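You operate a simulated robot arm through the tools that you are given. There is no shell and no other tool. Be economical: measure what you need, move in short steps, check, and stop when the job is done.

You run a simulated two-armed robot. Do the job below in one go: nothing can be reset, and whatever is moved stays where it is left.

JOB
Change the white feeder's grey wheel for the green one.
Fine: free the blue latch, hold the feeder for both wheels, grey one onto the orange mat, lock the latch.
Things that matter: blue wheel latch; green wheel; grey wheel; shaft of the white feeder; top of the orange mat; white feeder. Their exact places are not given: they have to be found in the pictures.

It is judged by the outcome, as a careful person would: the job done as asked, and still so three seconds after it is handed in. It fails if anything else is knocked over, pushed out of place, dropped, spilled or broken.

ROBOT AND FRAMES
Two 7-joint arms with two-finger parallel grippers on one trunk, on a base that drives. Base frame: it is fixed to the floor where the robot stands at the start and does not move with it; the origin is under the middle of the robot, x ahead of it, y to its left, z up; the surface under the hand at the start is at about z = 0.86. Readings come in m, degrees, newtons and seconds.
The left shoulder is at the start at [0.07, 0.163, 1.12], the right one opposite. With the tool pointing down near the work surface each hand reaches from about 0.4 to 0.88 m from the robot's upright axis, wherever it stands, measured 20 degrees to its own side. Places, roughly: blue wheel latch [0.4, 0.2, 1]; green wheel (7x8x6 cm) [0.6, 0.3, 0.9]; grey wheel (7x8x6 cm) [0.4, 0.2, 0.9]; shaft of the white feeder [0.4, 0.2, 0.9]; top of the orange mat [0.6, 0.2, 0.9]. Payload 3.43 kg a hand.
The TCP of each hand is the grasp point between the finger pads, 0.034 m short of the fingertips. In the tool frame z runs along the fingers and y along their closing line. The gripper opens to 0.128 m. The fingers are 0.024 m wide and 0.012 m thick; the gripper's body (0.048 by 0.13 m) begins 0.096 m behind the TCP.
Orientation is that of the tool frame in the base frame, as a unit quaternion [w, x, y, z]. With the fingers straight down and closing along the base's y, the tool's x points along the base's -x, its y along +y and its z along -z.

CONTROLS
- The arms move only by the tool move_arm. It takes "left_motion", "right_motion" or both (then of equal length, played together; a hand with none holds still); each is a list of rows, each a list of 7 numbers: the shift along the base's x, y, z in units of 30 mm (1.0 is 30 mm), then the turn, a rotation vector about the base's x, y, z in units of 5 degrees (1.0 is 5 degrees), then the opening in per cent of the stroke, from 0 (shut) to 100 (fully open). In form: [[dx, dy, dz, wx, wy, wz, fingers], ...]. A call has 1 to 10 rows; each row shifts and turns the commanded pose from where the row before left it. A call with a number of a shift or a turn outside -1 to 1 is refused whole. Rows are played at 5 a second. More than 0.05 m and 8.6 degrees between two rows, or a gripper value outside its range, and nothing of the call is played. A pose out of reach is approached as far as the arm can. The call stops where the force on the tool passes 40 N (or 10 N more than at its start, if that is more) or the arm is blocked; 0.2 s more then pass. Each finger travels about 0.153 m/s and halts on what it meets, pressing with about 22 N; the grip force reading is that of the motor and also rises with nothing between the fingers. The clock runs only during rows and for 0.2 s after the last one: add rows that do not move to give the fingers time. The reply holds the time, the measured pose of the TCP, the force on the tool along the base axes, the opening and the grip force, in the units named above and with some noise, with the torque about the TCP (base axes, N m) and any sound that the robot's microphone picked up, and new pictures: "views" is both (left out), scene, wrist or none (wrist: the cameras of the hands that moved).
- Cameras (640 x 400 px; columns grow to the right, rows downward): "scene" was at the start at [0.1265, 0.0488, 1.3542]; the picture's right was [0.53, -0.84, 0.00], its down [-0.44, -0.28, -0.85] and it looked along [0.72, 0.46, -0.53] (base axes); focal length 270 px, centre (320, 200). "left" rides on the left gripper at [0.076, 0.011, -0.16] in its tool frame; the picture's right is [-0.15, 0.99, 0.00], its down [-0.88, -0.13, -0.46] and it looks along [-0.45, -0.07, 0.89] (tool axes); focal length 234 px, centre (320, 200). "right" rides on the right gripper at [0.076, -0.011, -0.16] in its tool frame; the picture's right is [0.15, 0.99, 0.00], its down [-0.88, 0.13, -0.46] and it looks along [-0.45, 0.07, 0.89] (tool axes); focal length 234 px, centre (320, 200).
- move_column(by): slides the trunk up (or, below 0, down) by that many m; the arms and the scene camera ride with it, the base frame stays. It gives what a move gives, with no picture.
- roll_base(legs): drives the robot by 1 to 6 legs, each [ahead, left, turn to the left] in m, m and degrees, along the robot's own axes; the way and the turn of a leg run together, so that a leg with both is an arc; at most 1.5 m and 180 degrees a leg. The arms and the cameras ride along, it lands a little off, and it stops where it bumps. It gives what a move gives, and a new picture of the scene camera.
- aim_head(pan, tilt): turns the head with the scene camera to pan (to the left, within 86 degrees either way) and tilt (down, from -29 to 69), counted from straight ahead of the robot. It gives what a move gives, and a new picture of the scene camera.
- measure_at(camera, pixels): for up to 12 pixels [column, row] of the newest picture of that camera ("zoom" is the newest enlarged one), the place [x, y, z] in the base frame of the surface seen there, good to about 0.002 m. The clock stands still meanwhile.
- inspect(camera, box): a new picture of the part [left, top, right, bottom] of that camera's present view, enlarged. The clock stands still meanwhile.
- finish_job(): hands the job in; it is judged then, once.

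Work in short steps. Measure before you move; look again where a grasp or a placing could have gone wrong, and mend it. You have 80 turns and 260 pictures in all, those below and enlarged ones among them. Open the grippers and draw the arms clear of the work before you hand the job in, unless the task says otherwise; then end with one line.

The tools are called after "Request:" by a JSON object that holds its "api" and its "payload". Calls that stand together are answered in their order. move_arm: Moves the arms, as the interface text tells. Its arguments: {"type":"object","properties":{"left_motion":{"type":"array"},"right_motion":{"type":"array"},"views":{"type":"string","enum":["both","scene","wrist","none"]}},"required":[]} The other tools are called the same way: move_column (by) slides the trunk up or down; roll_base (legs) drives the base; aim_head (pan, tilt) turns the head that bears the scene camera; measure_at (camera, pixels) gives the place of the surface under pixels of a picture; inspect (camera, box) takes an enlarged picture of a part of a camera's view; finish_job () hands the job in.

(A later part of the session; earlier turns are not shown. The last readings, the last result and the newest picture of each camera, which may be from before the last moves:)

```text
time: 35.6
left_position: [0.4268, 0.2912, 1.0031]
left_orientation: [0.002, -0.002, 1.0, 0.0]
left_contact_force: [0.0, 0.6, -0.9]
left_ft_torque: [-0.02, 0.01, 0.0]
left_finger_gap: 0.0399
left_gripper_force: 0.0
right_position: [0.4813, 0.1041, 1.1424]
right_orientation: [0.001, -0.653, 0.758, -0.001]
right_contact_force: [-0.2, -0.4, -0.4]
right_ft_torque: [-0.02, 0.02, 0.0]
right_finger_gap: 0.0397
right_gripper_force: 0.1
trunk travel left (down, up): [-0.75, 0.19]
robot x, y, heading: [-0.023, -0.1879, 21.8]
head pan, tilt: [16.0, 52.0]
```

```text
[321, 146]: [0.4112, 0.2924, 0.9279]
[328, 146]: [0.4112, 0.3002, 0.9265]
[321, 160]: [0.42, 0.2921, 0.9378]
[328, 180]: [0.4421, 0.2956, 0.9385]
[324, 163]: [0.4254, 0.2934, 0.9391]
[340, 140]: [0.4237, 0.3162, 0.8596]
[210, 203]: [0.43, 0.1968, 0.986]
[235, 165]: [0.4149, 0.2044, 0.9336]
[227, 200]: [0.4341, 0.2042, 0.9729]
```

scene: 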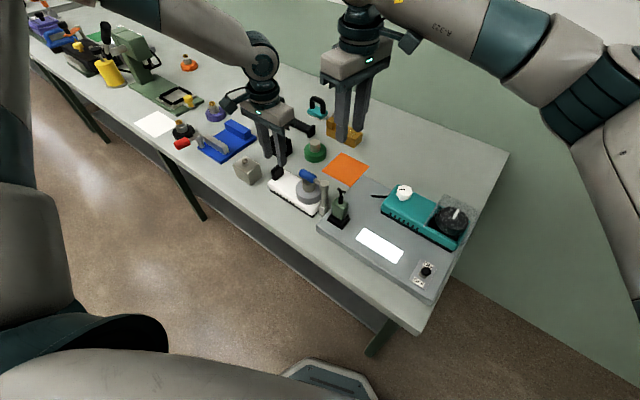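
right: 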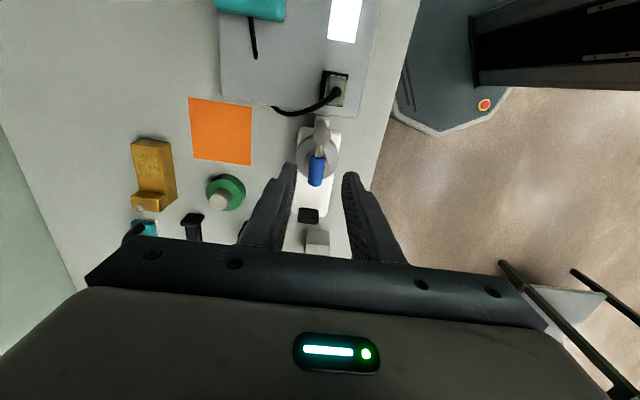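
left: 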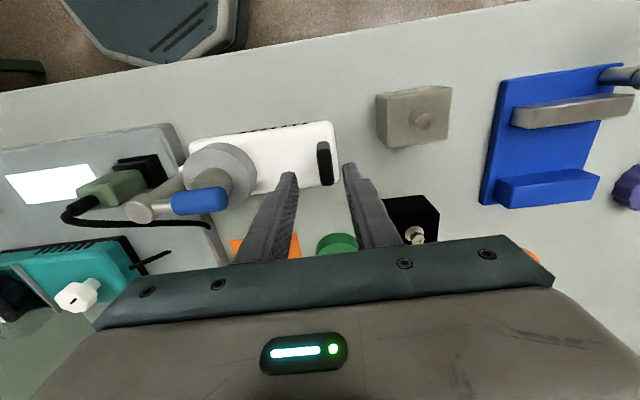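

Handle centre (0.427, 0.294), top 0.941. I lower the left hand to z 0.943 and close.

Request:
{"api": "move_arm", "payload": {"left_motion": [[0, 0.08, -0.7, 0, 0, 0, 31], [0, 0, -0.7, 0, 0, 0, 31], [0, 0, -0.6, 0, 0, 0, 31], [0, 0, 0, 0, 0, 0, 31], [0, 0, 0, 0, 0, 0, 18], [0, 0, 0, 0, 0, 0, 12], [0, 0, 0, 0, 0, 0, 6], [0, 0, 0, 0, 0, 0, 0], [0, 0, 0, 0, 0, 0, 0]], "views": "both"}}

```text
time: 37.6
left_position: [0.4281, 0.2938, 0.9404]
left_orientation: [0.001, -0.002, 1.0, -0.001]
left_contact_force: [-0.9, 1.8, 0.2]
left_ft_torque: [-0.1, 0.04, -0.13]
left_finger_gap: 0.0146
left_gripper_force: 22.3
right_position: [0.4807, 0.1051, 1.1418]
right_orientation: [0.001, -0.653, 0.758, 0.0]
right_contact_force: [-0.9, 0.6, 0.3]
right_ft_torque: [0.03, -0.02, 0.03]
right_finger_gap: 0.0395
right_gripper_force: 0.1
trunk travel left (down, up): [-0.75, 0.19]
robot x, y, heading: [-0.0215, -0.1905, 21.6]
head pan, tilt: [16.0, 52.0]
```

scene: 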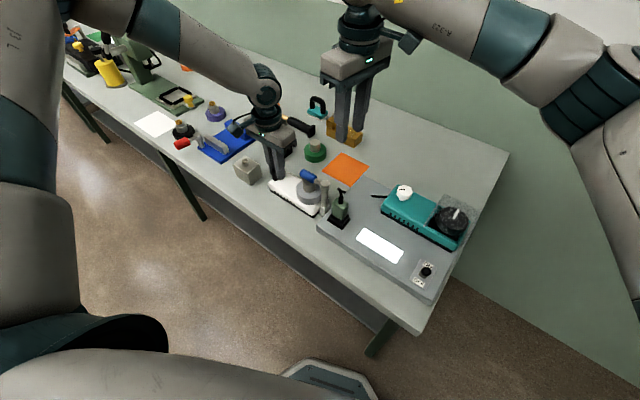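
left: 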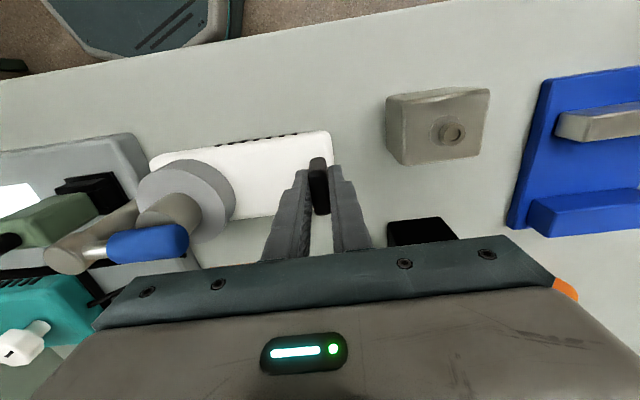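

The feeder is held (gap 14.6 mm, 22 N). The right hand now goes to yaw 90 above the latch bar, open 40 mm, to straddle it.

Request:
{"api": "move_arm", "payload": {"right_motion": [[-0.3, 0, 0, 0, 0, 1, 31], [-0.3, 0.5, 0, 0, 0, 0.7, 31], [-0.3, 0.7, 0, 0, 0, 0, 31], [-0.3, 0.7, -0.5, 0, 0, 0, 31], [-0.3, 0.7, -0.8, 0, 0, 0, 31], [-0.3, 0.1, -0.8, 0, 0, 0, 31], [0, 0, 0, 0, 0, 0, 31]], "views": "wrist"}}

```text
time: 39.2
left_position: [0.4271, 0.2936, 0.9407]
left_orientation: [0.002, -0.002, 1.0, -0.001]
left_contact_force: [0.0, 0.0, 0.4]
left_ft_torque: [-0.14, 0.03, -0.06]
left_finger_gap: 0.015
left_gripper_force: 22.1
right_position: [0.4269, 0.1889, 1.0784]
right_orientation: [0.0, 0.707, -0.707, 0.001]
right_contact_force: [0.3, -0.2, -0.5]
right_ft_torque: [0.03, -0.01, 0.0]
right_finger_gap: 0.0397
right_gripper_force: 0.1
trunk travel left (down, up): [-0.75, 0.19]
robot x, y, heading: [-0.0253, -0.1845, 21.4]
head pan, tilt: [16.0, 52.0]
```

right: 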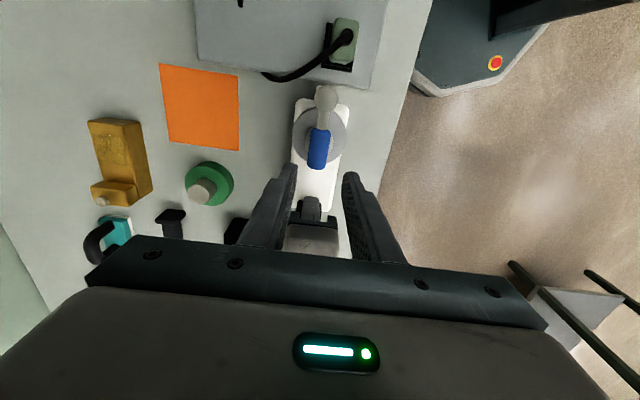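

I measure the latch once more from here: bar at (318,150), post top (327,97), hub and flange edges.

Request:
{"api": "measure_at", "payload": {"camera": "right", "pixels": [[318, 164], [319, 150], [312, 150], [326, 150], [320, 132], [327, 97], [322, 120], [300, 150], [340, 150], [310, 150]]}}

Request:
{"api": "inspect", "payload": {"camera": "right", "box": [270, 70, 370, 220]}}

```text
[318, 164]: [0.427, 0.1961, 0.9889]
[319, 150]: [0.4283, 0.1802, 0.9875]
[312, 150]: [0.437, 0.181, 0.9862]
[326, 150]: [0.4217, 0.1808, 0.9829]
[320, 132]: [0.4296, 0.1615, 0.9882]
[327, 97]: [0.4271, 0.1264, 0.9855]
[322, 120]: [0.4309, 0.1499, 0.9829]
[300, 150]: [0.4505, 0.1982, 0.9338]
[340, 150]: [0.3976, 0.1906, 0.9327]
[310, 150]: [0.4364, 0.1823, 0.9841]
```

```text
2.67 times, centred on (320, 145) of right
```

zoom: 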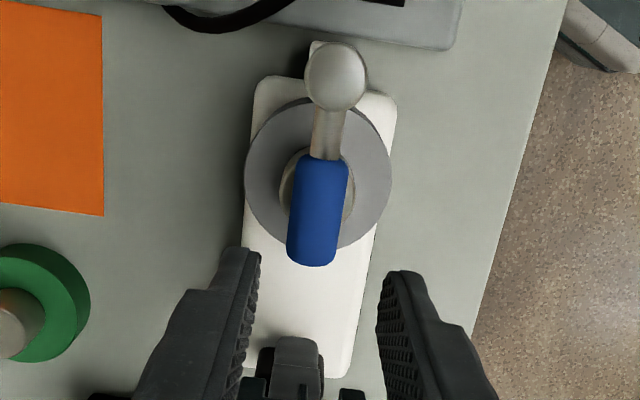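

Bar centre x 0.4285, top z 0.988; post axis (0.43, 0.127). I go down to z 1.005 at y 0.19 and narrow the fingers around it.

Request:
{"api": "move_arm", "payload": {"right_motion": [[0.05, 0.05, -0.8, 0, 0, 0, 31], [0, 0, -0.8, 0, 0, 0, 31], [0, 0, -0.8, 0, 0, 0, 31], [0, 0, 0, 0, 0, 0, 24], [0, 0, 0, 0, 0, 0, 19], [0, 0, 0, 0, 0, 0, 19]], "views": "wrist"}}

```text
time: 40.6
left_position: [0.4272, 0.2928, 0.9405]
left_orientation: [0.002, -0.002, 1.0, -0.001]
left_contact_force: [-2.4, 1.4, 0.4]
left_ft_torque: [-0.1, -0.09, -0.16]
left_finger_gap: 0.0146
left_gripper_force: 22.4
right_position: [0.4278, 0.1892, 1.007]
right_orientation: [0.001, -0.707, 0.707, -0.001]
right_contact_force: [1.5, 0.5, -0.7]
right_ft_torque: [0.03, -0.04, 0.03]
right_finger_gap: 0.0253
right_gripper_force: 0.6
trunk travel left (down, up): [-0.75, 0.19]
robot x, y, heading: [-0.0241, -0.1919, 21.6]
head pan, tilt: [16.0, 52.0]
```

right: 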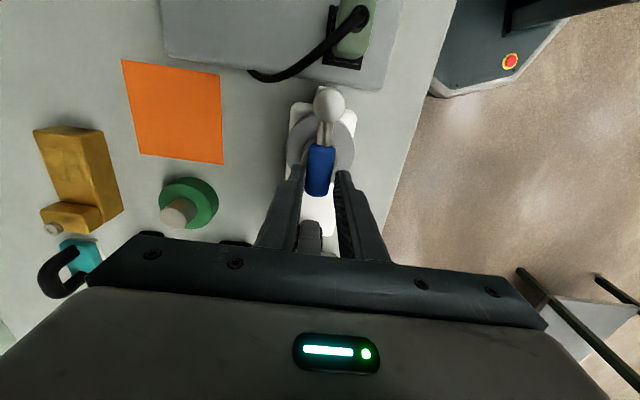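

Straddling. I push the latch gently toward +x, 15 mm first.

Request:
{"api": "move_arm", "payload": {"right_motion": [[0.15, 0, 0, 0, 0, 0, 19], [0.15, 0, 0, 0, 0, 0, 19], [0.2, 0, 0, 0, 0, 0, 19], [0.2, 0, 0, 0, 0, 0, 19]], "views": "wrist"}}

```text
time: 41.6
left_position: [0.4286, 0.2952, 0.942]
left_orientation: [0.002, -0.002, 1.0, -0.001]
left_contact_force: [4.0, -3.2, 0.4]
left_ft_torque: [-0.04, 0.15, 0.63]
left_finger_gap: 0.0155
left_gripper_force: 21.8
right_position: [0.4492, 0.1885, 1.0075]
right_orientation: [0.0, 0.707, -0.707, 0.0]
right_contact_force: [-5.0, 1.1, -1.6]
right_ft_torque: [0.05, 0.2, -0.31]
right_finger_gap: 0.0271
right_gripper_force: 22.0
trunk travel left (down, up): [-0.75, 0.19]
robot x, y, heading: [-0.026, -0.1869, 21.8]
head pan, tilt: [16.0, 52.0]
```

right: 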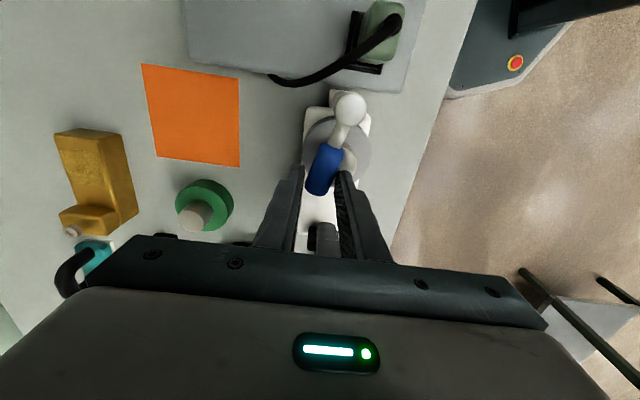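

The latch swings freely toward +x (5 N). I follow the arc around the post, turning the tool clockwise with it.

Request:
{"api": "move_arm", "payload": {"right_motion": [[0, 0, 0, 0, 0, -1, 25], [0, 0, 0, 0, 0, -1, 25], [0, 0, 0, 0, 0, -1, 25], [0.171, -0.062, 0, 0, 0, -1, 25], [0.165, -0.077, 0, 0, 0, -1, 25], [0.158, -0.091, 0, 0, 0, -1, 25], [0.149, -0.104, 0, 0, 0, -1, 25], [0.139, -0.117, 0, 0, 0, -1, 25], [0.129, -0.129, 0, 0, 0, -1, 25], [0.117, -0.139, 0, 0, 0, -1, 25]], "views": "wrist"}}

```text
time: 43.8
left_position: [0.4286, 0.2935, 0.9414]
left_orientation: [0.002, -0.002, 1.0, -0.001]
left_contact_force: [-1.2, -0.3, -0.8]
left_ft_torque: [-0.1, -0.08, 0.11]
left_finger_gap: 0.0148
left_gripper_force: 22.0
right_position: [0.4811, 0.1673, 1.0057]
right_orientation: [0.001, -0.341, 0.94, -0.001]
right_contact_force: [-0.5, 0.0, 0.8]
right_ft_torque: [0.03, 0.0, 0.02]
right_finger_gap: 0.0322
right_gripper_force: 0.0
trunk travel left (down, up): [-0.75, 0.19]
robot x, y, heading: [-0.0286, -0.1912, 21.6]
head pan, tilt: [16.0, 52.0]
```

right: 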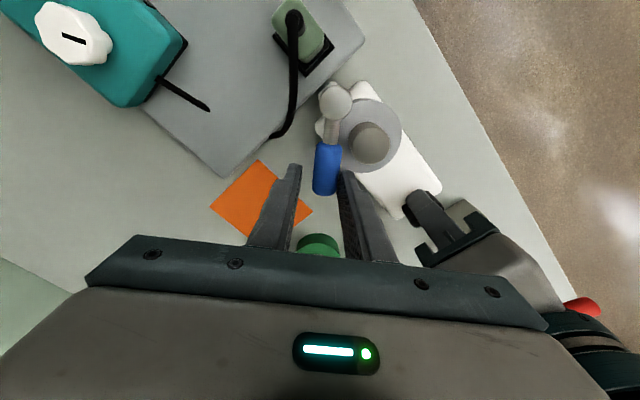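

Going well; on to about 90 degrees of swing.

Request:
{"api": "move_arm", "payload": {"right_motion": [[0.104, -0.149, 0, 0, 0, -1, 25], [0.091, -0.158, 0, 0, 0, -1, 25], [0.077, -0.165, 0, 0, 0, -1, 25], [0.062, -0.171, 0, 0, 0, -1, 25], [0.047, -0.176, 0, 0, 0, -1, 25], [0.032, -0.179, 0, 0, 0, -1, 25], [0.016, -0.18, 0, 0, 0, -1, 25], [0, -0.18, 0, 0, 0, 0, 25], [0, -0.18, 0, 0, 0, 0, 25]], "views": "both"}}

```text
time: 45.8
left_position: [0.4297, 0.2912, 0.9407]
left_orientation: [0.003, -0.001, 1.0, -0.003]
left_contact_force: [9.5, -27.0, 3.8]
left_ft_torque: [-0.04, -0.08, -0.47]
left_finger_gap: 0.0152
left_gripper_force: 22.4
right_position: [0.4924, 0.1215, 1.0072]
right_orientation: [-0.001, -0.045, 0.999, 0.002]
right_contact_force: [-9.4, 26.2, -6.2]
right_ft_torque: [0.61, 0.37, 0.48]
right_finger_gap: 0.0473
right_gripper_force: 13.6
trunk travel left (down, up): [-0.75, 0.19]
robot x, y, heading: [-0.0233, -0.1897, 21.7]
head pan, tilt: [16.0, 52.0]
```

scene: 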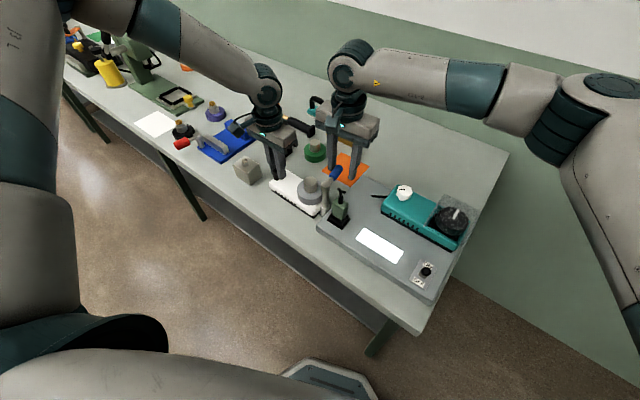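
right: 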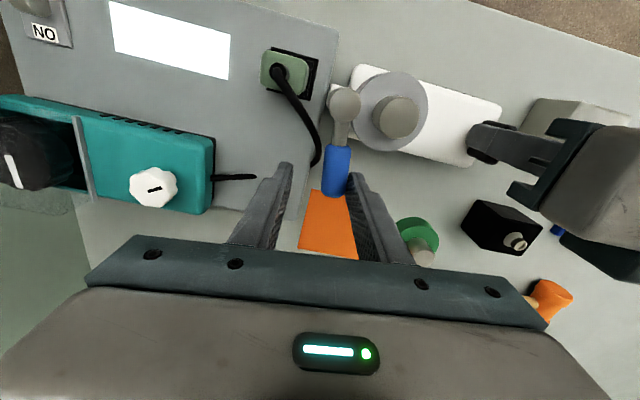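

The latch has reached its stop with 26 N, wheel clear. I back off toward +y and lift straight up.

Request:
{"api": "move_arm", "payload": {"right_motion": [[0, 0.25, 0, 0, 0, 0, 35], [0, 0.1, 0, 0, 0, 0, 35], [0, 0, 0.8, 0, 0, 0, 35], [0, 0, 1, 0, 0, 0, 35], [0, 0, 1, 0, 0, 0, 35], [0, 0, 0, 0, 0, 0, 35]], "views": "wrist"}}

```text
time: 47.2
left_position: [0.427, 0.295, 0.941]
left_orientation: [0.001, -0.002, 1.0, -0.001]
left_contact_force: [-0.4, 2.0, 1.8]
left_ft_torque: [-0.06, 0.25, -0.06]
left_finger_gap: 0.0147
left_gripper_force: 21.3
right_position: [0.4955, 0.1289, 1.0938]
right_orientation: [0.0, -0.042, 0.999, -0.001]
right_contact_force: [-0.5, -0.3, 1.4]
right_ft_torque: [-0.01, -0.02, 0.05]
right_finger_gap: 0.045
right_gripper_force: 0.0
trunk travel left (down, up): [-0.75, 0.19]
robot x, y, heading: [-0.0237, -0.1901, 21.5]
head pan, tilt: [16.0, 52.0]
```

right: 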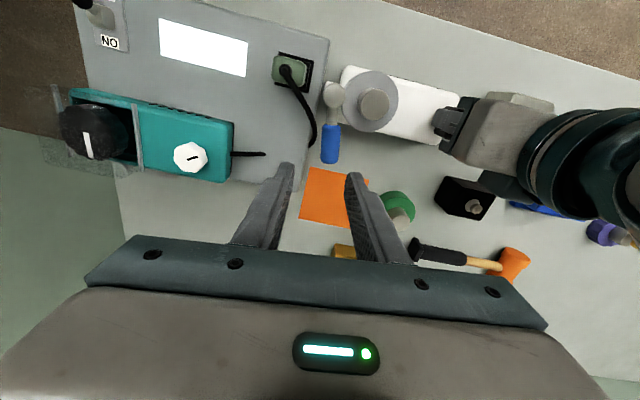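

The latch stays open at about 85 degrees. I enlarge the grey wheel and measure it.

Request:
{"api": "inspect", "payload": {"camera": "right", "box": [310, 55, 440, 230]}}

Request:
{"api": "measure_at", "payload": {"camera": "right", "pixels": [[374, 105], [361, 105], [387, 105], [374, 92], [374, 117], [348, 106], [393, 90], [331, 145], [399, 215]]}}

```text
2.29 times, centred on (375, 142) of right
```

zoom: 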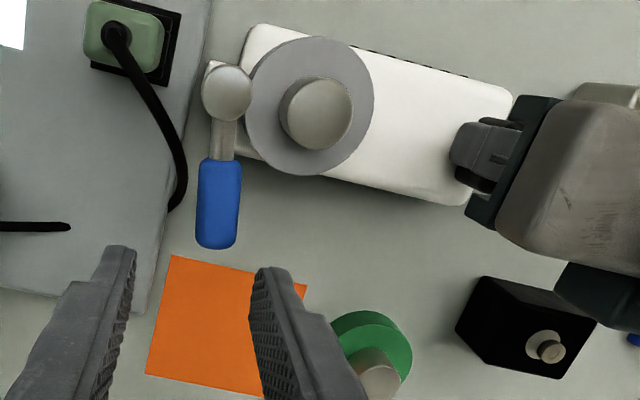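

```text
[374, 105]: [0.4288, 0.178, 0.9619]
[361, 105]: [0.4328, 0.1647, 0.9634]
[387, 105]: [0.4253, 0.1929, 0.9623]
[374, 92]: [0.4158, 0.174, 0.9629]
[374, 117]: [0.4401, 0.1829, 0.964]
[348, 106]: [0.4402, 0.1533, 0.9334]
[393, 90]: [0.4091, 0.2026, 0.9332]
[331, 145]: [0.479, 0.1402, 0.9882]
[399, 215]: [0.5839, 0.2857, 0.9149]
```

Hub centre (0.4285, 0.1785), top 0.963, flange 0.934. I bring the right hand back to yaw ~90 over the hub.

Request:
{"api": "move_arm", "payload": {"right_motion": [[-0.2, 0, 0, 0, 0, 1, 36], [-0.2, 0, 0, 0, 0, 1, 36], [-0.2, 0, 0, 0, 0, 1, 36], [-0.2, 0, 0, 0, 0, 1, 36], [-0.2, 0, 0, 0, 0, 1, 36], [-0.2, 0, 0, 0, 0, 1, 36], [-0.2, 0, 0, 0, 0, 1, 36], [-0.2, 0, 0, 0, 0, 1, 36], [-0.2, 0, 0, 0, 0, 1, 36], [-0.2, 0, 0, 0, 0, 1, 36]], "views": "none"}}

Request:
{"api": "move_arm", "payload": {"right_motion": [[-0.2, 0.25, 0, 0, 0, 1, 36], [-0.03, 0.25, 0, 0, 0, 1, 36], [0, 0.25, 0, 0, 0, 1, 36], [0, 0.25, 0, 0, 0, 1, 36], [0, 0.25, 0, 0, 0, 1, 36], [0, 0.25, 0, 0, 0, 1, 36], [0, 0.17, 0, 0, 0, 1, 36], [0, 0, -0.6, 0, 0, 0, 36], [0, 0, -0.6, 0, 0, 0, 36], [0, 0, 0, 0, 0, 0, 36]], "views": "wrist"}}

```text
time: 49.4
left_position: [0.4276, 0.2942, 0.9413]
left_orientation: [0.002, 0.0, 1.0, -0.001]
left_contact_force: [-1.3, -2.2, 0.3]
left_ft_torque: [-0.03, 0.1, -0.11]
left_finger_gap: 0.0144
left_gripper_force: 22.0
right_position: [0.4345, 0.1308, 1.0905]
right_orientation: [0.0, -0.461, 0.887, -0.001]
right_contact_force: [0.1, 0.3, -0.5]
right_ft_torque: [0.03, -0.01, -0.01]
right_finger_gap: 0.046
right_gripper_force: 0.0
trunk travel left (down, up): [-0.75, 0.19]
robot x, y, heading: [-0.0244, -0.1878, 21.6]
head pan, tilt: [16.0, 52.0]
```

```text
time: 51.6
left_position: [0.4279, 0.2945, 0.9413]
left_orientation: [0.002, -0.001, 1.0, -0.001]
left_contact_force: [0.4, 1.3, -0.2]
left_ft_torque: [-0.02, 0.07, -0.03]
left_finger_gap: 0.0148
left_gripper_force: 21.4
right_position: [0.4292, 0.1802, 1.0551]
right_orientation: [-0.001, 0.707, -0.707, 0.001]
right_contact_force: [-0.1, 0.2, 0.3]
right_ft_torque: [0.01, 0.01, 0.01]
right_finger_gap: 0.0463
right_gripper_force: 0.1
trunk travel left (down, up): [-0.75, 0.19]
robot x, y, heading: [-0.022, -0.1901, 21.5]
head pan, tilt: [16.0, 52.0]
```

right: 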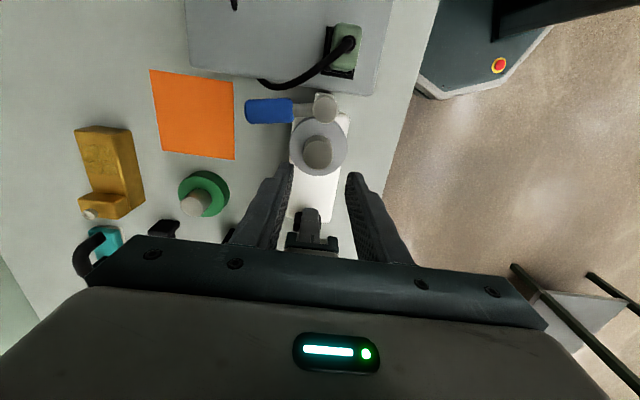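

In place at (0.4292, 0.1802), yaw 90. I go down to z 0.971 and close on the hub.

Request:
{"api": "move_arm", "payload": {"right_motion": [[0, -0.04, -0.8, 0, 0, 0, 36], [0, 0, -0.8, 0, 0, 0, 36], [0, 0, -0.7, 0, 0, 0, 36], [0, 0, -0.5, 0, 0, 0, 36], [0, 0, 0, 0, 0, 0, 36], [0, 0, 0, 0, 0, 0, 27], [0, 0, 0, 0, 0, 0, 20], [0, 0, 0, 0, 0, 0, 0], [0, 0, 0, 0, 0, 0, 0]], "views": "wrist"}}

```text
time: 53.6
left_position: [0.4272, 0.2937, 0.9413]
left_orientation: [0.001, -0.002, 1.0, -0.001]
left_contact_force: [-6.2, -0.2, 1.4]
left_ft_torque: [-0.13, 0.12, -0.64]
left_finger_gap: 0.0148
left_gripper_force: 22.1
right_position: [0.4276, 0.1795, 0.9727]
right_orientation: [0.001, -0.706, 0.708, 0.0]
right_contact_force: [6.4, -0.4, -1.8]
right_ft_torque: [0.03, -0.45, -0.02]
right_finger_gap: 0.0335
right_gripper_force: 22.7
trunk travel left (down, up): [-0.75, 0.19]
robot x, y, heading: [-0.0241, -0.1902, 21.8]
head pan, tilt: [16.0, 52.0]
```

right: 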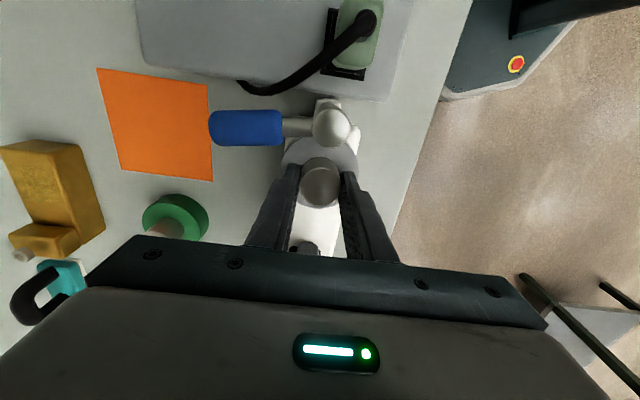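

Hub gripped (33.5 mm). The hub sits slightly further in +x (6 N), so I ease 1.5 mm that way and lift slowly.

Request:
{"api": "move_arm", "payload": {"right_motion": [[0.05, -0.02, 0, 0, 0, 0, 0], [0, 0, 0.2, 0, 0, 0, 0], [0, 0, 0.3, 0, 0, 0, 0], [0, 0, 0.3, 0, 0, 0, 0], [0, 0, 0.4, 0, 0, 0, 0], [0, 0, 0.5, 0, 0, 0, 0], [0, 0, 0.5, 0, 0, 0, 0], [0, 0, 0, 0, 0, 0, 0]], "views": "both"}}

```text
time: 55.4
left_position: [0.4269, 0.2938, 0.9411]
left_orientation: [0.002, -0.001, 1.0, -0.001]
left_contact_force: [-0.1, 0.9, -0.6]
left_ft_torque: [-0.09, 0.03, -0.05]
left_finger_gap: 0.0146
left_gripper_force: 21.8
right_position: [0.4291, 0.1796, 1.0387]
right_orientation: [0.001, -0.707, 0.707, -0.001]
right_contact_force: [-0.6, -1.3, -0.5]
right_ft_torque: [0.03, -0.01, 0.0]
right_finger_gap: 0.033
right_gripper_force: 22.7
trunk travel left (down, up): [-0.75, 0.19]
robot x, y, heading: [-0.0228, -0.1894, 21.8]
head pan, tilt: [16.0, 52.0]
```

scene: 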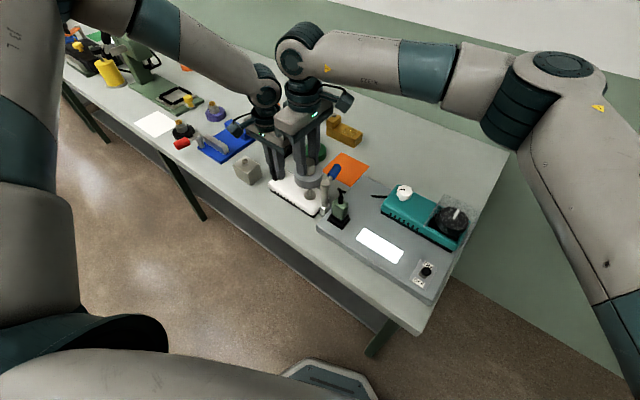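
right: 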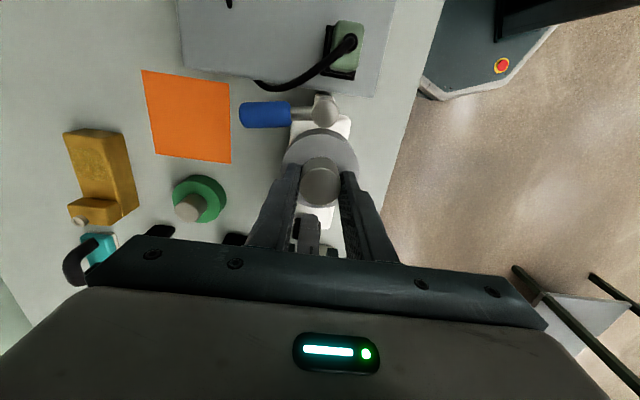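

The wheel is off with no load on the feeder. I check the shaft in the scene view and lift higher to clear the latch.

Request:
{"api": "move_arm", "payload": {"right_motion": [[0, 0, 0.6, 0, 0, 0, 0], [0, 0, 0.7, 0, 0, 0, 0], [0, 0, 0.7, 0, 0, 0, 0], [0, 0, 0, 0, 0, 0, 0]], "views": "none"}}

Request:
{"api": "inspect", "payload": {"camera": "scene", "box": [255, 130, 365, 225]}}

Request:
{"api": "inspect", "payload": {"camera": "right", "box": [250, 80, 390, 260]}}

```text
time: 56.4
left_position: [0.428, 0.2939, 0.9413]
left_orientation: [0.002, -0.002, 1.0, -0.001]
left_contact_force: [0.6, -0.3, -0.3]
left_ft_torque: [-0.07, 0.06, -0.02]
left_finger_gap: 0.0146
left_gripper_force: 21.8
right_position: [0.4291, 0.1816, 1.0982]
right_orientation: [0.001, -0.706, 0.708, 0.0]
right_contact_force: [-0.2, -0.1, -1.0]
right_ft_torque: [0.0, -0.02, -0.01]
right_finger_gap: 0.0329
right_gripper_force: 22.0
trunk travel left (down, up): [-0.75, 0.19]
robot x, y, heading: [-0.0238, -0.1918, 21.6]
head pan, tilt: [16.0, 52.0]
```

```text
4.21 times, centred on (310, 178) of scene
```

zoom: 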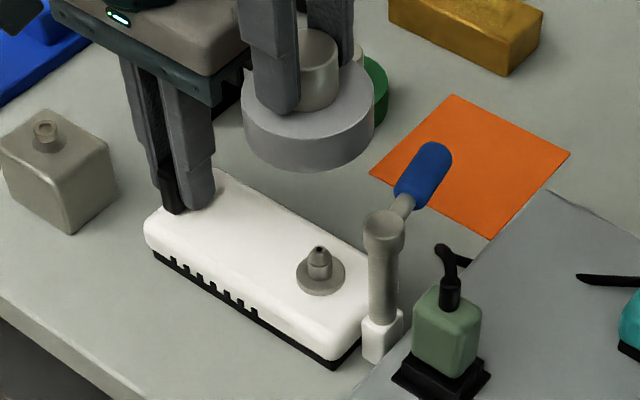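

```text
2.22 times, centred on (320, 170) of right
```

zoom: 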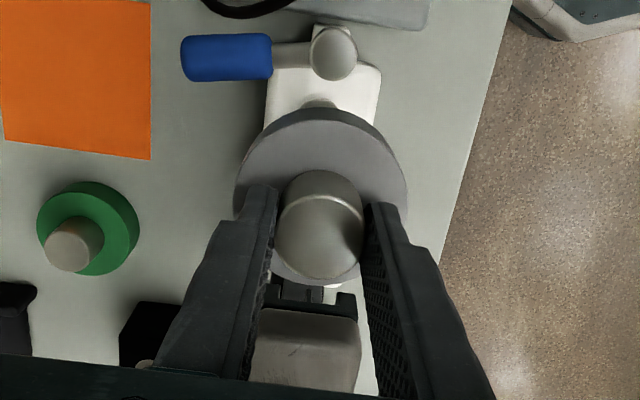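

The shaft stands clear at (318,265) of the enlargement. Now I carry the grey wheel over the latch to the mat centre, (0.612, 0.178).

Request:
{"api": "move_arm", "payload": {"right_motion": [[0.7, 0, 0, 0, 0, 0, 0], [0.8, 0, 0, 0, 0, 0, 0], [0.8, 0, 0, 0, 0, 0, 0], [0.8, 0, 0, 0, 0, 0, 0], [0.8, -0.04, 0, 0, 0, 0, 0], [0.8, -0.04, 0, 0, 0, 0, 0], [0.8, -0.04, -0.5, 0, 0, 0, 0], [0.6, 0, -0.7, 0, 0, 0, 0], [0, 0, -1, 0, 0, 0, 0], [0, 0, 0, 0, 0, 0, 0]], "views": "both"}}

Request:
{"api": "inspect", "payload": {"camera": "scene", "box": [285, 170, 340, 205]}}

```text
time: 58.6
left_position: [0.4285, 0.294, 0.9416]
left_orientation: [0.002, -0.002, 1.0, -0.001]
left_contact_force: [-0.1, -0.3, -0.1]
left_ft_torque: [0.01, 0.01, 0.0]
left_finger_gap: 0.0148
left_gripper_force: 22.1
right_position: [0.479, 0.178, 1.0617]
right_orientation: [0.0, -0.707, 0.707, -0.001]
right_contact_force: [0.1, 0.7, -1.2]
right_ft_torque: [0.03, 0.02, 0.0]
right_finger_gap: 0.0328
right_gripper_force: 21.9
right hand out of reach, approached as far as the arm can: row 3, 4, 5, 6, 7, 8
trunk travel left (down, up): [-0.75, 0.19]
robot x, y, heading: [-0.0236, -0.1856, 21.3]
head pan, tilt: [16.0, 52.0]
```

scene: 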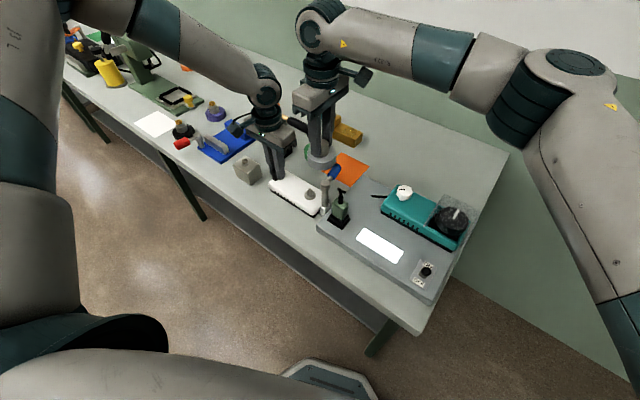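
right: 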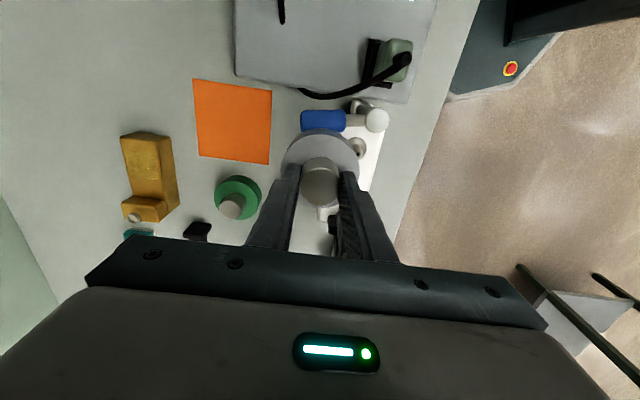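

```text
11.43 times, centred on (312, 188) of scene
```

zoom: 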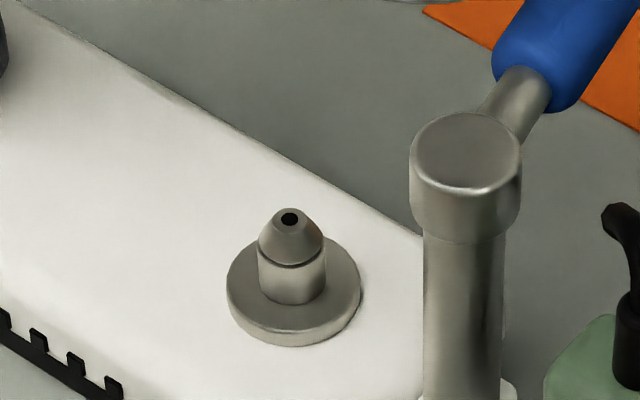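

At yaw 90 the right arm stops at x 0.479, so I'll turn it clockwise while going out. First lift, and meanwhile measure the shaft (tip at (290,218), collar).

Request:
{"api": "measure_at", "payload": {"camera": "zoom", "pixels": [[290, 219], [290, 245], [290, 285], [262, 280], [322, 280], [240, 285], [345, 285], [295, 325]]}}

Request:
{"api": "move_arm", "payload": {"right_motion": [[0, 0, 0.8, 0, 0, 0, 0], [0, 0, 0.5, 0, 0, -1, 0], [0, 0, 0, 0, 0, -1, 0], [0.2, 0, 0, 0, 0, -1, 0], [0.3, 0, 0, 0, 0, -1, 0], [0.3, 0, 0, 0, 0, -1, 0], [0.4, 0, 0, 0, 0, -1, 0], [0.5, 0, 0, 0, 0, -1, 0], [0.5, 0, 0, 0, 0, -1, 0], [0.5, 0, 0, 0, 0, -1, 0]], "views": "none"}}

```text
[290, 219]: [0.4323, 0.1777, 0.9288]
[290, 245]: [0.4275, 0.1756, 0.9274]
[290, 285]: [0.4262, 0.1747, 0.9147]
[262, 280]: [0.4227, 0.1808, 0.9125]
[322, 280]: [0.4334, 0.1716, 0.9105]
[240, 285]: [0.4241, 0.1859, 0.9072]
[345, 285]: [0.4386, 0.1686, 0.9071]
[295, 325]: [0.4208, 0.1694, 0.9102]
```

```text
time: 60.8
left_position: [0.4282, 0.2934, 0.9414]
left_orientation: [0.001, -0.002, 1.0, -0.002]
left_contact_force: [-0.1, 0.0, -0.2]
left_ft_torque: [-0.07, 0.03, -0.04]
left_finger_gap: 0.0146
left_gripper_force: 21.9
right_position: [0.5634, 0.1794, 1.1004]
right_orientation: [0.0, -0.381, 0.924, 0.0]
right_contact_force: [0.0, 0.4, -0.5]
right_ft_torque: [-0.02, 0.04, 0.0]
right_finger_gap: 0.0329
right_gripper_force: 21.8
trunk travel left (down, up): [-0.75, 0.19]
robot x, y, heading: [-0.0303, -0.1892, 21.7]
head pan, tilt: [16.0, 52.0]
```

Now on to (0.612, 0.178) and down to z 0.945.

Request:
{"api": "move_arm", "payload": {"right_motion": [[0.6, 0, 0, 0, 0, -1, 0], [0.6, 0, 0, 0, 0, -1, 0], [0.42, -0.04, -0.5, 0, 0, 0, 0], [0, 0, -1, 0, 0, 0, 0], [0, 0, -1, 0, 0, 0, 0], [0, 0, -1, 0, 0, 0, 0], [0, 0, -1, 0, 0, 0, 0], [0, 0, -0.6, 0, 0, 0, 0], [0, 0, 0, 0, 0, 0, 0]], "views": "both"}}

```text
time: 62.8
left_position: [0.4273, 0.294, 0.941]
left_orientation: [0.001, -0.002, 1.0, -0.001]
left_contact_force: [-0.5, -0.7, 0.3]
left_ft_torque: [-0.09, 0.02, -0.02]
left_finger_gap: 0.0148
left_gripper_force: 22.0
right_position: [0.6115, 0.1799, 0.9474]
right_orientation: [-0.001, -0.301, 0.954, -0.001]
right_contact_force: [0.3, 0.3, -0.1]
right_ft_torque: [-0.04, -0.04, 0.03]
right_finger_gap: 0.0327
right_gripper_force: 21.4
trunk travel left (down, up): [-0.75, 0.19]
robot x, y, heading: [-0.0268, -0.1885, 21.5]
head pan, tilt: [16.0, 52.0]
```

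scene: 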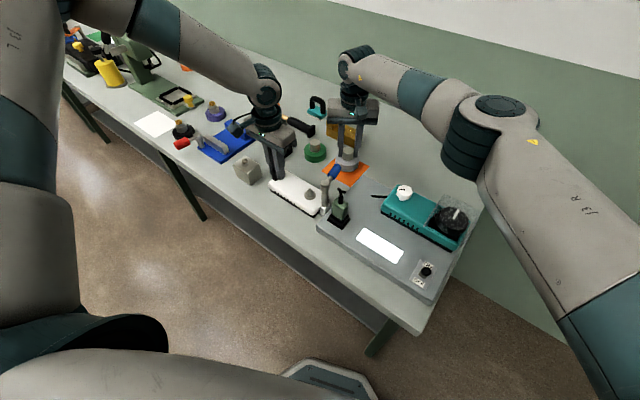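
right: 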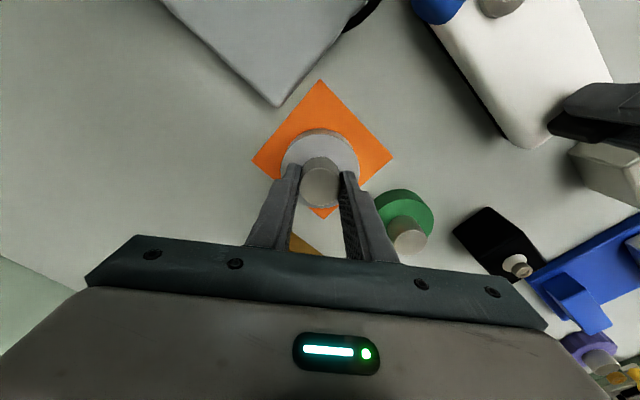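

Wheel above the mat. I lower it gently to contact (expected TCP ≈ 0.928).

Request:
{"api": "move_arm", "payload": {"right_motion": [[0, 0, -0.25, 0, 0, 0, 0], [0, 0, -0.2, 0, 0, 0, 0], [0, 0, -0.1, 0, 0, 0, 0], [0, 0, -0.08, 0, 0, 0, 0], [0, 0, -0.05, 0, 0, 0, 0], [0, 0, 0, 0, 0, 0, 0]], "views": "wrist"}}

```text
time: 64.2
left_position: [0.4276, 0.2938, 0.9414]
left_orientation: [0.001, -0.002, 1.0, -0.001]
left_contact_force: [0.4, -0.4, 0.4]
left_ft_torque: [-0.11, 0.04, -0.03]
left_finger_gap: 0.0147
left_gripper_force: 22.2
right_position: [0.6109, 0.1782, 0.9263]
right_orientation: [0.0, -0.3, 0.954, -0.001]
right_contact_force: [0.2, 0.2, -1.4]
right_ft_torque: [0.0, 0.0, -0.02]
right_finger_gap: 0.0327
right_gripper_force: 22.0
trunk travel left (down, up): [-0.75, 0.19]
robot x, y, heading: [-0.0256, -0.1881, 21.8]
head pan, tilt: [16.0, 52.0]
```

right: 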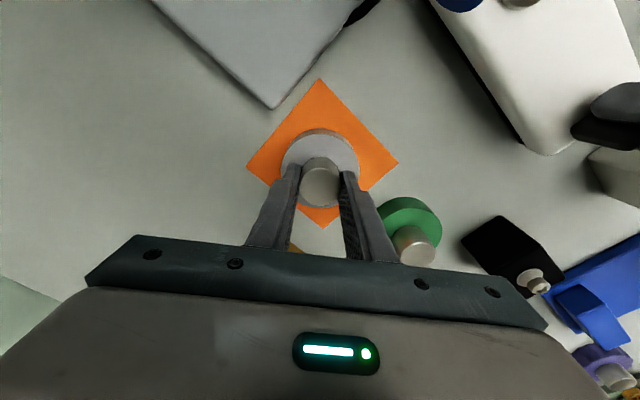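

No clear contact force yet; I measure the wheel flange height.

Request:
{"api": "measure_at", "payload": {"camera": "right", "pixels": [[320, 140], [300, 145], [342, 143], [320, 180], [395, 208], [415, 235], [285, 190]]}}

Request:
{"api": "move_arm", "payload": {"right_motion": [[0, 0, -0.06, 0, 0, 0, 0], [0, 0, -0.06, 0, 0, 0, 0], [0, 0, 0, 0, 0, 0, 0]], "views": "none"}}

```text
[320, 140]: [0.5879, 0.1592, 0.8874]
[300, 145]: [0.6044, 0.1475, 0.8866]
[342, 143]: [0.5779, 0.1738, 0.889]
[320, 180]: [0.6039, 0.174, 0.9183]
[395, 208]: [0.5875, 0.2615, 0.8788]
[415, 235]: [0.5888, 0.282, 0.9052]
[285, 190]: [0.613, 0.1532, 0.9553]
```

```text
time: 65.0
left_position: [0.4265, 0.2929, 0.9419]
left_orientation: [0.001, -0.001, 1.0, -0.001]
left_contact_force: [0.8, 0.3, 0.4]
left_ft_torque: [0.43, 0.02, -0.03]
left_finger_gap: 0.0149
left_gripper_force: 21.8
right_position: [0.6105, 0.1786, 0.9262]
right_orientation: [0.002, -0.3, 0.954, 0.0]
right_contact_force: [2.0, 1.6, 14.9]
right_ft_torque: [0.16, 0.27, -0.04]
right_finger_gap: 0.0329
right_gripper_force: 22.0
trunk travel left (down, up): [-0.75, 0.19]
robot x, y, heading: [-0.0226, -0.1884, 21.3]
head pan, tilt: [16.0, 52.0]
```

Resting on the mat now (15 N). I ease up 2 mm, open and rise.

Request:
{"api": "move_arm", "payload": {"right_motion": [[0, 0, 0.06, 0, 0, 0, 0], [0, 0, 0, 0, 0, 0, 32], [0, 0, 0, 0, 0, 0, 36], [0, 0, 0, 0, 0, 0, 36], [0, 0, 0.6, 0, 0, 0, 36], [0, 0, 1, 0, 0, 0, 36], [0, 0, 1, 0, 0, 0, 36], [0, 0, 0.8, 0, 0, 0, 36], [0, 0, 0, 0, 0, 0, 36]], "views": "both"}}

```text
time: 67.0
left_position: [0.4279, 0.2947, 0.9404]
left_orientation: [0.001, -0.001, 1.0, 0.0]
left_contact_force: [0.3, 0.3, 0.2]
left_ft_torque: [-0.13, 0.0, -0.1]
left_finger_gap: 0.0147
left_gripper_force: 22.1
right_position: [0.6129, 0.1792, 1.0299]
right_orientation: [0.0, -0.3, 0.954, 0.0]
right_contact_force: [-0.1, -0.3, -0.1]
right_ft_torque: [-0.02, 0.0, -0.01]
right_finger_gap: 0.0459
right_gripper_force: 0.0
trunk travel left (down, up): [-0.75, 0.19]
robot x, y, heading: [-0.0269, -0.1897, 21.5]
head pan, tilt: [16.0, 52.0]
```

scene: 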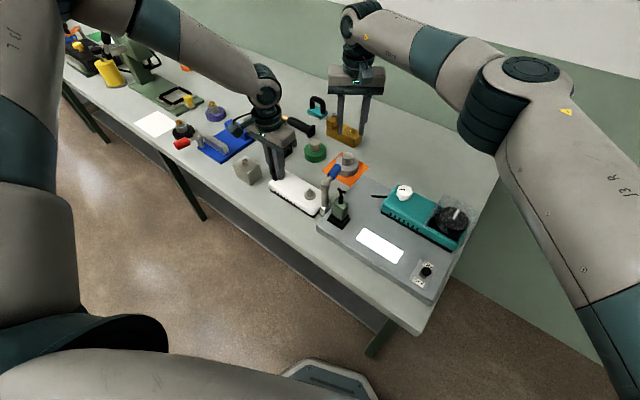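
right: 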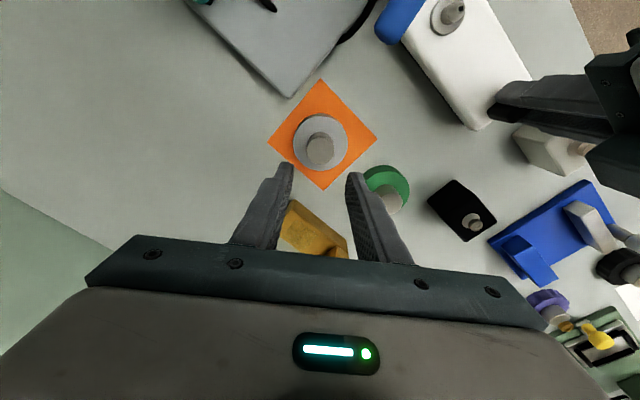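

The grey wheel lies fully on the mat. I enlarge and measure the green wheel for the grasp.

Request:
{"api": "inspect", "payload": {"camera": "right", "box": [345, 150, 425, 230]}}

Request:
{"api": "inspect", "payload": {"camera": "scene", "box": [295, 130, 345, 170]}}

```text
5.00 times, centred on (385, 190) of right
```

zoom: 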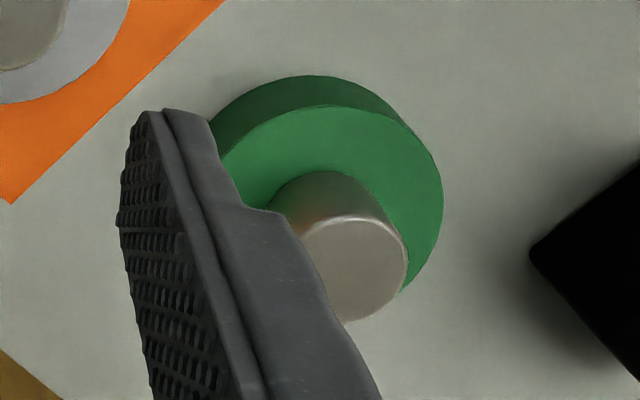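

```text
10.00 times, centred on (320, 150) of scene
```

zoom: 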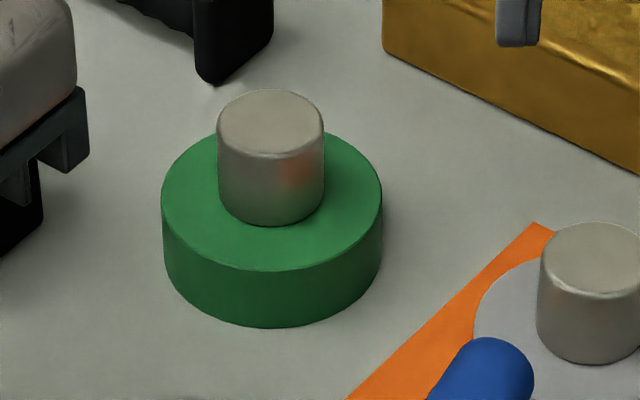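

Request:
{"api": "measure_at", "payload": {"camera": "zoom", "pixels": [[270, 122], [222, 122], [318, 122], [270, 94], [270, 148], [166, 200], [378, 200], [270, 260], [270, 200]]}}

```text
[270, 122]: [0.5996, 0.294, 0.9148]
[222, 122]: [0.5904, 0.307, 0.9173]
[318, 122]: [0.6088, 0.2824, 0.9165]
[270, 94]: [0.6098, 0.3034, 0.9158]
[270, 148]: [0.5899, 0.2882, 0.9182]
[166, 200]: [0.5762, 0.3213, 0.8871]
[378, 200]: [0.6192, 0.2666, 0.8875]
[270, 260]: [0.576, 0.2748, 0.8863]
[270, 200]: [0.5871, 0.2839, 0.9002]
```

Green hub centre (0.5995, 0.2945), top 0.9165, flange 0.887. I move above it and down to z 0.96.

Request:
{"api": "move_arm", "payload": {"right_motion": [[-0.1, 0.7, 0, 0, 0, 0, 38], [-0.1, 0.8, 0, 0, 0, 0, 38], [-0.1, 0.8, 0, 0, 0, 0, 38], [-0.1, 0.8, 0, 0, 0, 0, 38], [-0.04, 0.74, 0, 0, 0, 0, 38], [0, 0, -0.7, 0, 0, 0, 38], [0, 0, -0.8, 0, 0, 0, 38], [0, 0, -0.8, 0, 0, 0, 38], [0, 0, 0, 0, 0, 0, 38]], "views": "both"}}

```text
time: 69.0
left_position: [0.4277, 0.2944, 0.9415]
left_orientation: [0.002, -0.001, 1.0, -0.001]
left_contact_force: [-0.5, -0.2, 0.4]
left_ft_torque: [-0.09, 0.01, -0.07]
left_finger_gap: 0.0149
left_gripper_force: 22.1
right_position: [0.5861, 0.2248, 0.9592]
right_orientation: [0.002, -0.3, 0.954, 0.0]
right_contact_force: [-0.3, 0.5, 0.4]
right_ft_torque: [0.0, 0.02, -0.01]
right_finger_gap: 0.0484
right_gripper_force: 0.0
right hand out of reach, approached as far as the arm can: row 2, 3, 4, 5, 8
trunk travel left (down, up): [-0.75, 0.19]
robot x, y, heading: [-0.0265, -0.1896, 21.7]
head pan, tilt: [16.0, 52.0]
```

scene: 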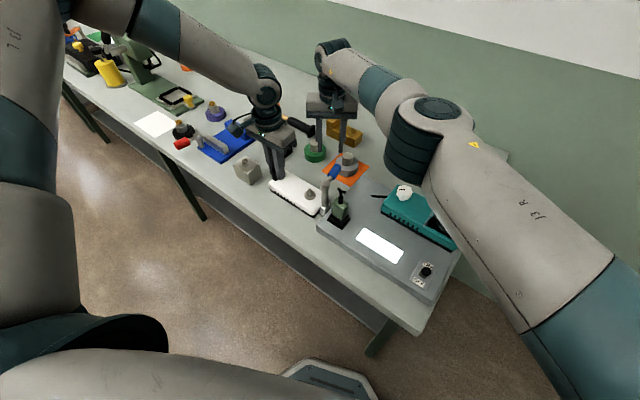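
right: 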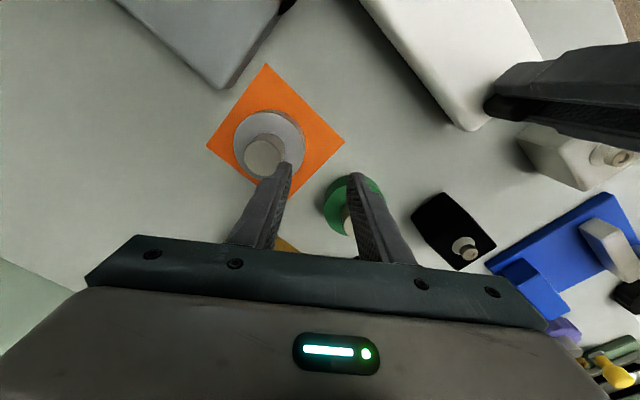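

Short of the target and close between the wheels; I rise first, then approach with the tool turned more counter-clockwise (about 60 degrees).

Request:
{"api": "move_arm", "payload": {"right_motion": [[0, 0, 0.8, 0, 0, 0, 38], [0, 0, 0.8, 0, 0, 0, 38], [0, 0, 0.8, 0, 0, 0, 38], [0, 0.1, 0, 0, 0, 1, 38], [0, 0.3, 0, 0, 0, 1, 38], [0, 0.4, 0, 0, 0, 1, 38], [0.1, 0.5, 0, 0, 0, 1, 38], [0.1, 0.5, 0, 0, 0, 1, 38], [0.15, 0.5, 0, 0, 0, 0, 38], [0, 0, 0, 0, 0, 0, 38]], "views": "none"}}

```text
time: 71.2
left_position: [0.4275, 0.2933, 0.9411]
left_orientation: [0.002, -0.001, 1.0, -0.001]
left_contact_force: [0.5, 0.7, -0.5]
left_ft_torque: [-0.09, 0.01, -0.06]
left_finger_gap: 0.0147
left_gripper_force: 21.9
right_position: [0.5721, 0.236, 1.0293]
right_orientation: [0.002, -0.5, 0.866, 0.0]
right_contact_force: [0.4, 0.8, -0.8]
right_ft_torque: [-0.02, 0.01, 0.02]
right_finger_gap: 0.0485
right_gripper_force: 0.1
right hand out of reach, approached as far as the arm can: row 5, 6, 7, 8, 9
trunk travel left (down, up): [-0.75, 0.19]
robot x, y, heading: [-0.0235, -0.1893, 21.5]
head pan, tilt: [16.0, 52.0]
```

The right hand's lateral limit (about 0.17 m) stops it short, while the left has slack. I release the handle, lift, and turn the base 6 degrees left, so that both spots become reachable.

Request:
{"api": "move_arm", "payload": {"left_motion": [[0, 0, 0, 0, 0, 0, 20], [0, 0, 0, 0, 0, 0, 31], [0, 0, 0, 0, 0, 0, 31], [0, 0, 1, 0, 0, 0, 31], [0, 0, 1, 0, 0, 0, 31], [0, 0, 1, 0, 0, 0, 31], [0, 0, 1, 0, 0, 0, 31], [0, 0, 0, 0, 0, 0, 31]], "right_motion": [[0, -0.5, 0.5, 0, 0, -1, 38], [0, -0.5, 0.5, 0, 0, -1, 38], [0, 0, 0, 0, 0, 0, 38], [0, 0, 0, 0, 0, 0, 38], [0, 0, 0, 0, 0, 0, 38], [0, 0, 0, 0, 0, 0, 38], [0, 0, 0, 0, 0, 0, 38], [0, 0, 0, 0, 0, 0, 38]], "views": "none"}}

Request:
{"api": "roll_base", "payload": {"legs": [[0, 0, 6.3]]}}

```text
time: 73.0
left_position: [0.4278, 0.2962, 1.0654]
left_orientation: [0.002, -0.002, 1.0, -0.001]
left_contact_force: [-0.7, 0.2, 0.0]
left_ft_torque: [0.0, 0.02, 0.01]
left_finger_gap: 0.0399
left_gripper_force: 0.1
right_position: [0.5711, 0.2067, 1.0607]
right_orientation: [0.001, -0.422, 0.906, 0.0]
right_contact_force: [0.9, -0.5, -0.7]
right_ft_torque: [-0.04, 0.02, 0.0]
right_finger_gap: 0.0488
right_gripper_force: 0.0
trunk travel left (down, up): [-0.75, 0.19]
robot x, y, heading: [-0.026, -0.191, 21.7]
head pan, tilt: [16.0, 52.0]
```

```text
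time: 74.0
left_position: [0.3747, 0.3411, 1.0661]
left_orientation: [0.002, -0.055, 0.998, -0.001]
left_contact_force: [0.3, 0.0, -0.3]
left_ft_torque: [-0.03, 0.03, 0.01]
left_finger_gap: 0.04
left_gripper_force: 0.0
right_position: [0.5261, 0.2665, 1.0617]
right_orientation: [0.0, -0.47, 0.883, 0.0]
right_contact_force: [-0.2, 0.3, 0.1]
right_ft_torque: [-0.02, -0.01, 0.01]
right_finger_gap: 0.0486
right_gripper_force: 0.1
trunk travel left (down, up): [-0.75, 0.19]
robot x, y, heading: [-0.0241, -0.1849, 27.7]
head pan, tilt: [16.0, 52.0]
```

scene: 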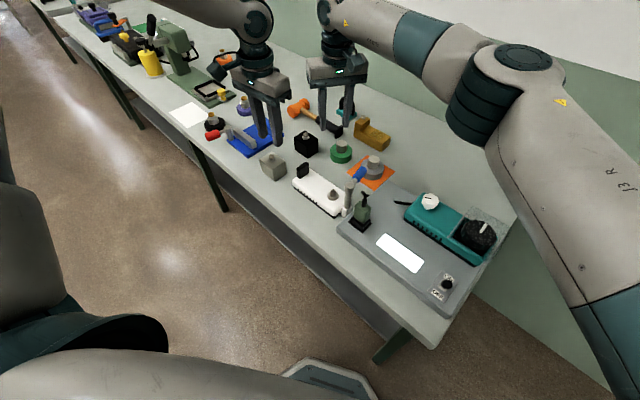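

First the right hand goes on to the green wheel, (0.5995, 0.2945), turning back to about yaw 40.

Request:
{"api": "move_arm", "payload": {"right_motion": [[0.5, 0, 0, 0, 0, -1, 38], [0.5, 0.1, 0, 0, 0, -1, 38], [0.5, 0.25, 0, 0, 0, -1, 38], [0.5, 0.3, 0, 0, 0, 0, 38], [0.45, 0.28, 0, 0, 0, 0, 38], [0, 0, -0.4, 0, 0, 0, 38], [0, 0, 0, 0, 0, 0, 38]], "views": "wrist"}}

```text
time: 75.5
left_position: [0.3728, 0.3422, 1.0655]
left_orientation: [0.001, -0.055, 0.998, 0.0]
left_contact_force: [0.2, 0.1, 1.2]
left_ft_torque: [-0.02, -0.04, 0.03]
left_finger_gap: 0.0399
left_gripper_force: 0.0
right_position: [0.5728, 0.2701, 1.0493]
right_orientation: [0.001, -0.351, 0.936, 0.0]
right_contact_force: [0.3, 0.2, 0.5]
right_ft_torque: [0.02, -0.02, -0.02]
right_finger_gap: 0.0486
right_gripper_force: 0.1
right hand out of reach, approached as far as the arm can: row 3, 4, 5
trunk travel left (down, up): [-0.75, 0.19]
robot x, y, heading: [-0.0227, -0.1903, 27.8]
head pan, tilt: [16.0, 52.0]
```

right: 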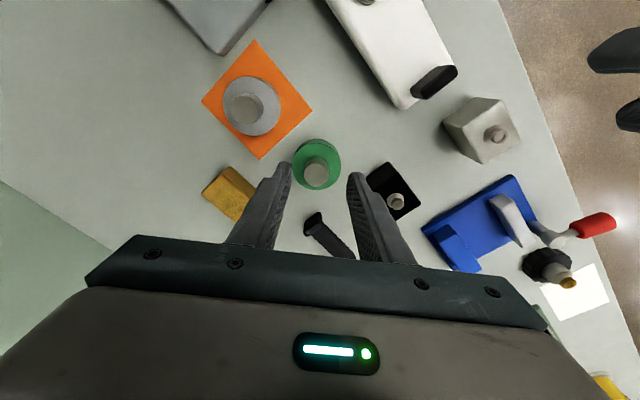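

The limit fits the arm's stretch (≈0.73 m from the shoulder). I should bring the base closer; I measure the gap between the base (330,380) and the table edge.

Request:
{"api": "measure_at", "payload": {"camera": "scene", "pixels": [[310, 362], [345, 362], [330, 370], [372, 385], [395, 330], [300, 270], [260, 222], [385, 350]]}}

```text
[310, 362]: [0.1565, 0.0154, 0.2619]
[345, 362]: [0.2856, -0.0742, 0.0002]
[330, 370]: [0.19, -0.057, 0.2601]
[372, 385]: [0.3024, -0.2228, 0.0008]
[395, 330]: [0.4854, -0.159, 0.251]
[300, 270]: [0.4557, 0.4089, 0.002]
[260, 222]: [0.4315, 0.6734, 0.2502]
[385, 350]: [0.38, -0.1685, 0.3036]
```

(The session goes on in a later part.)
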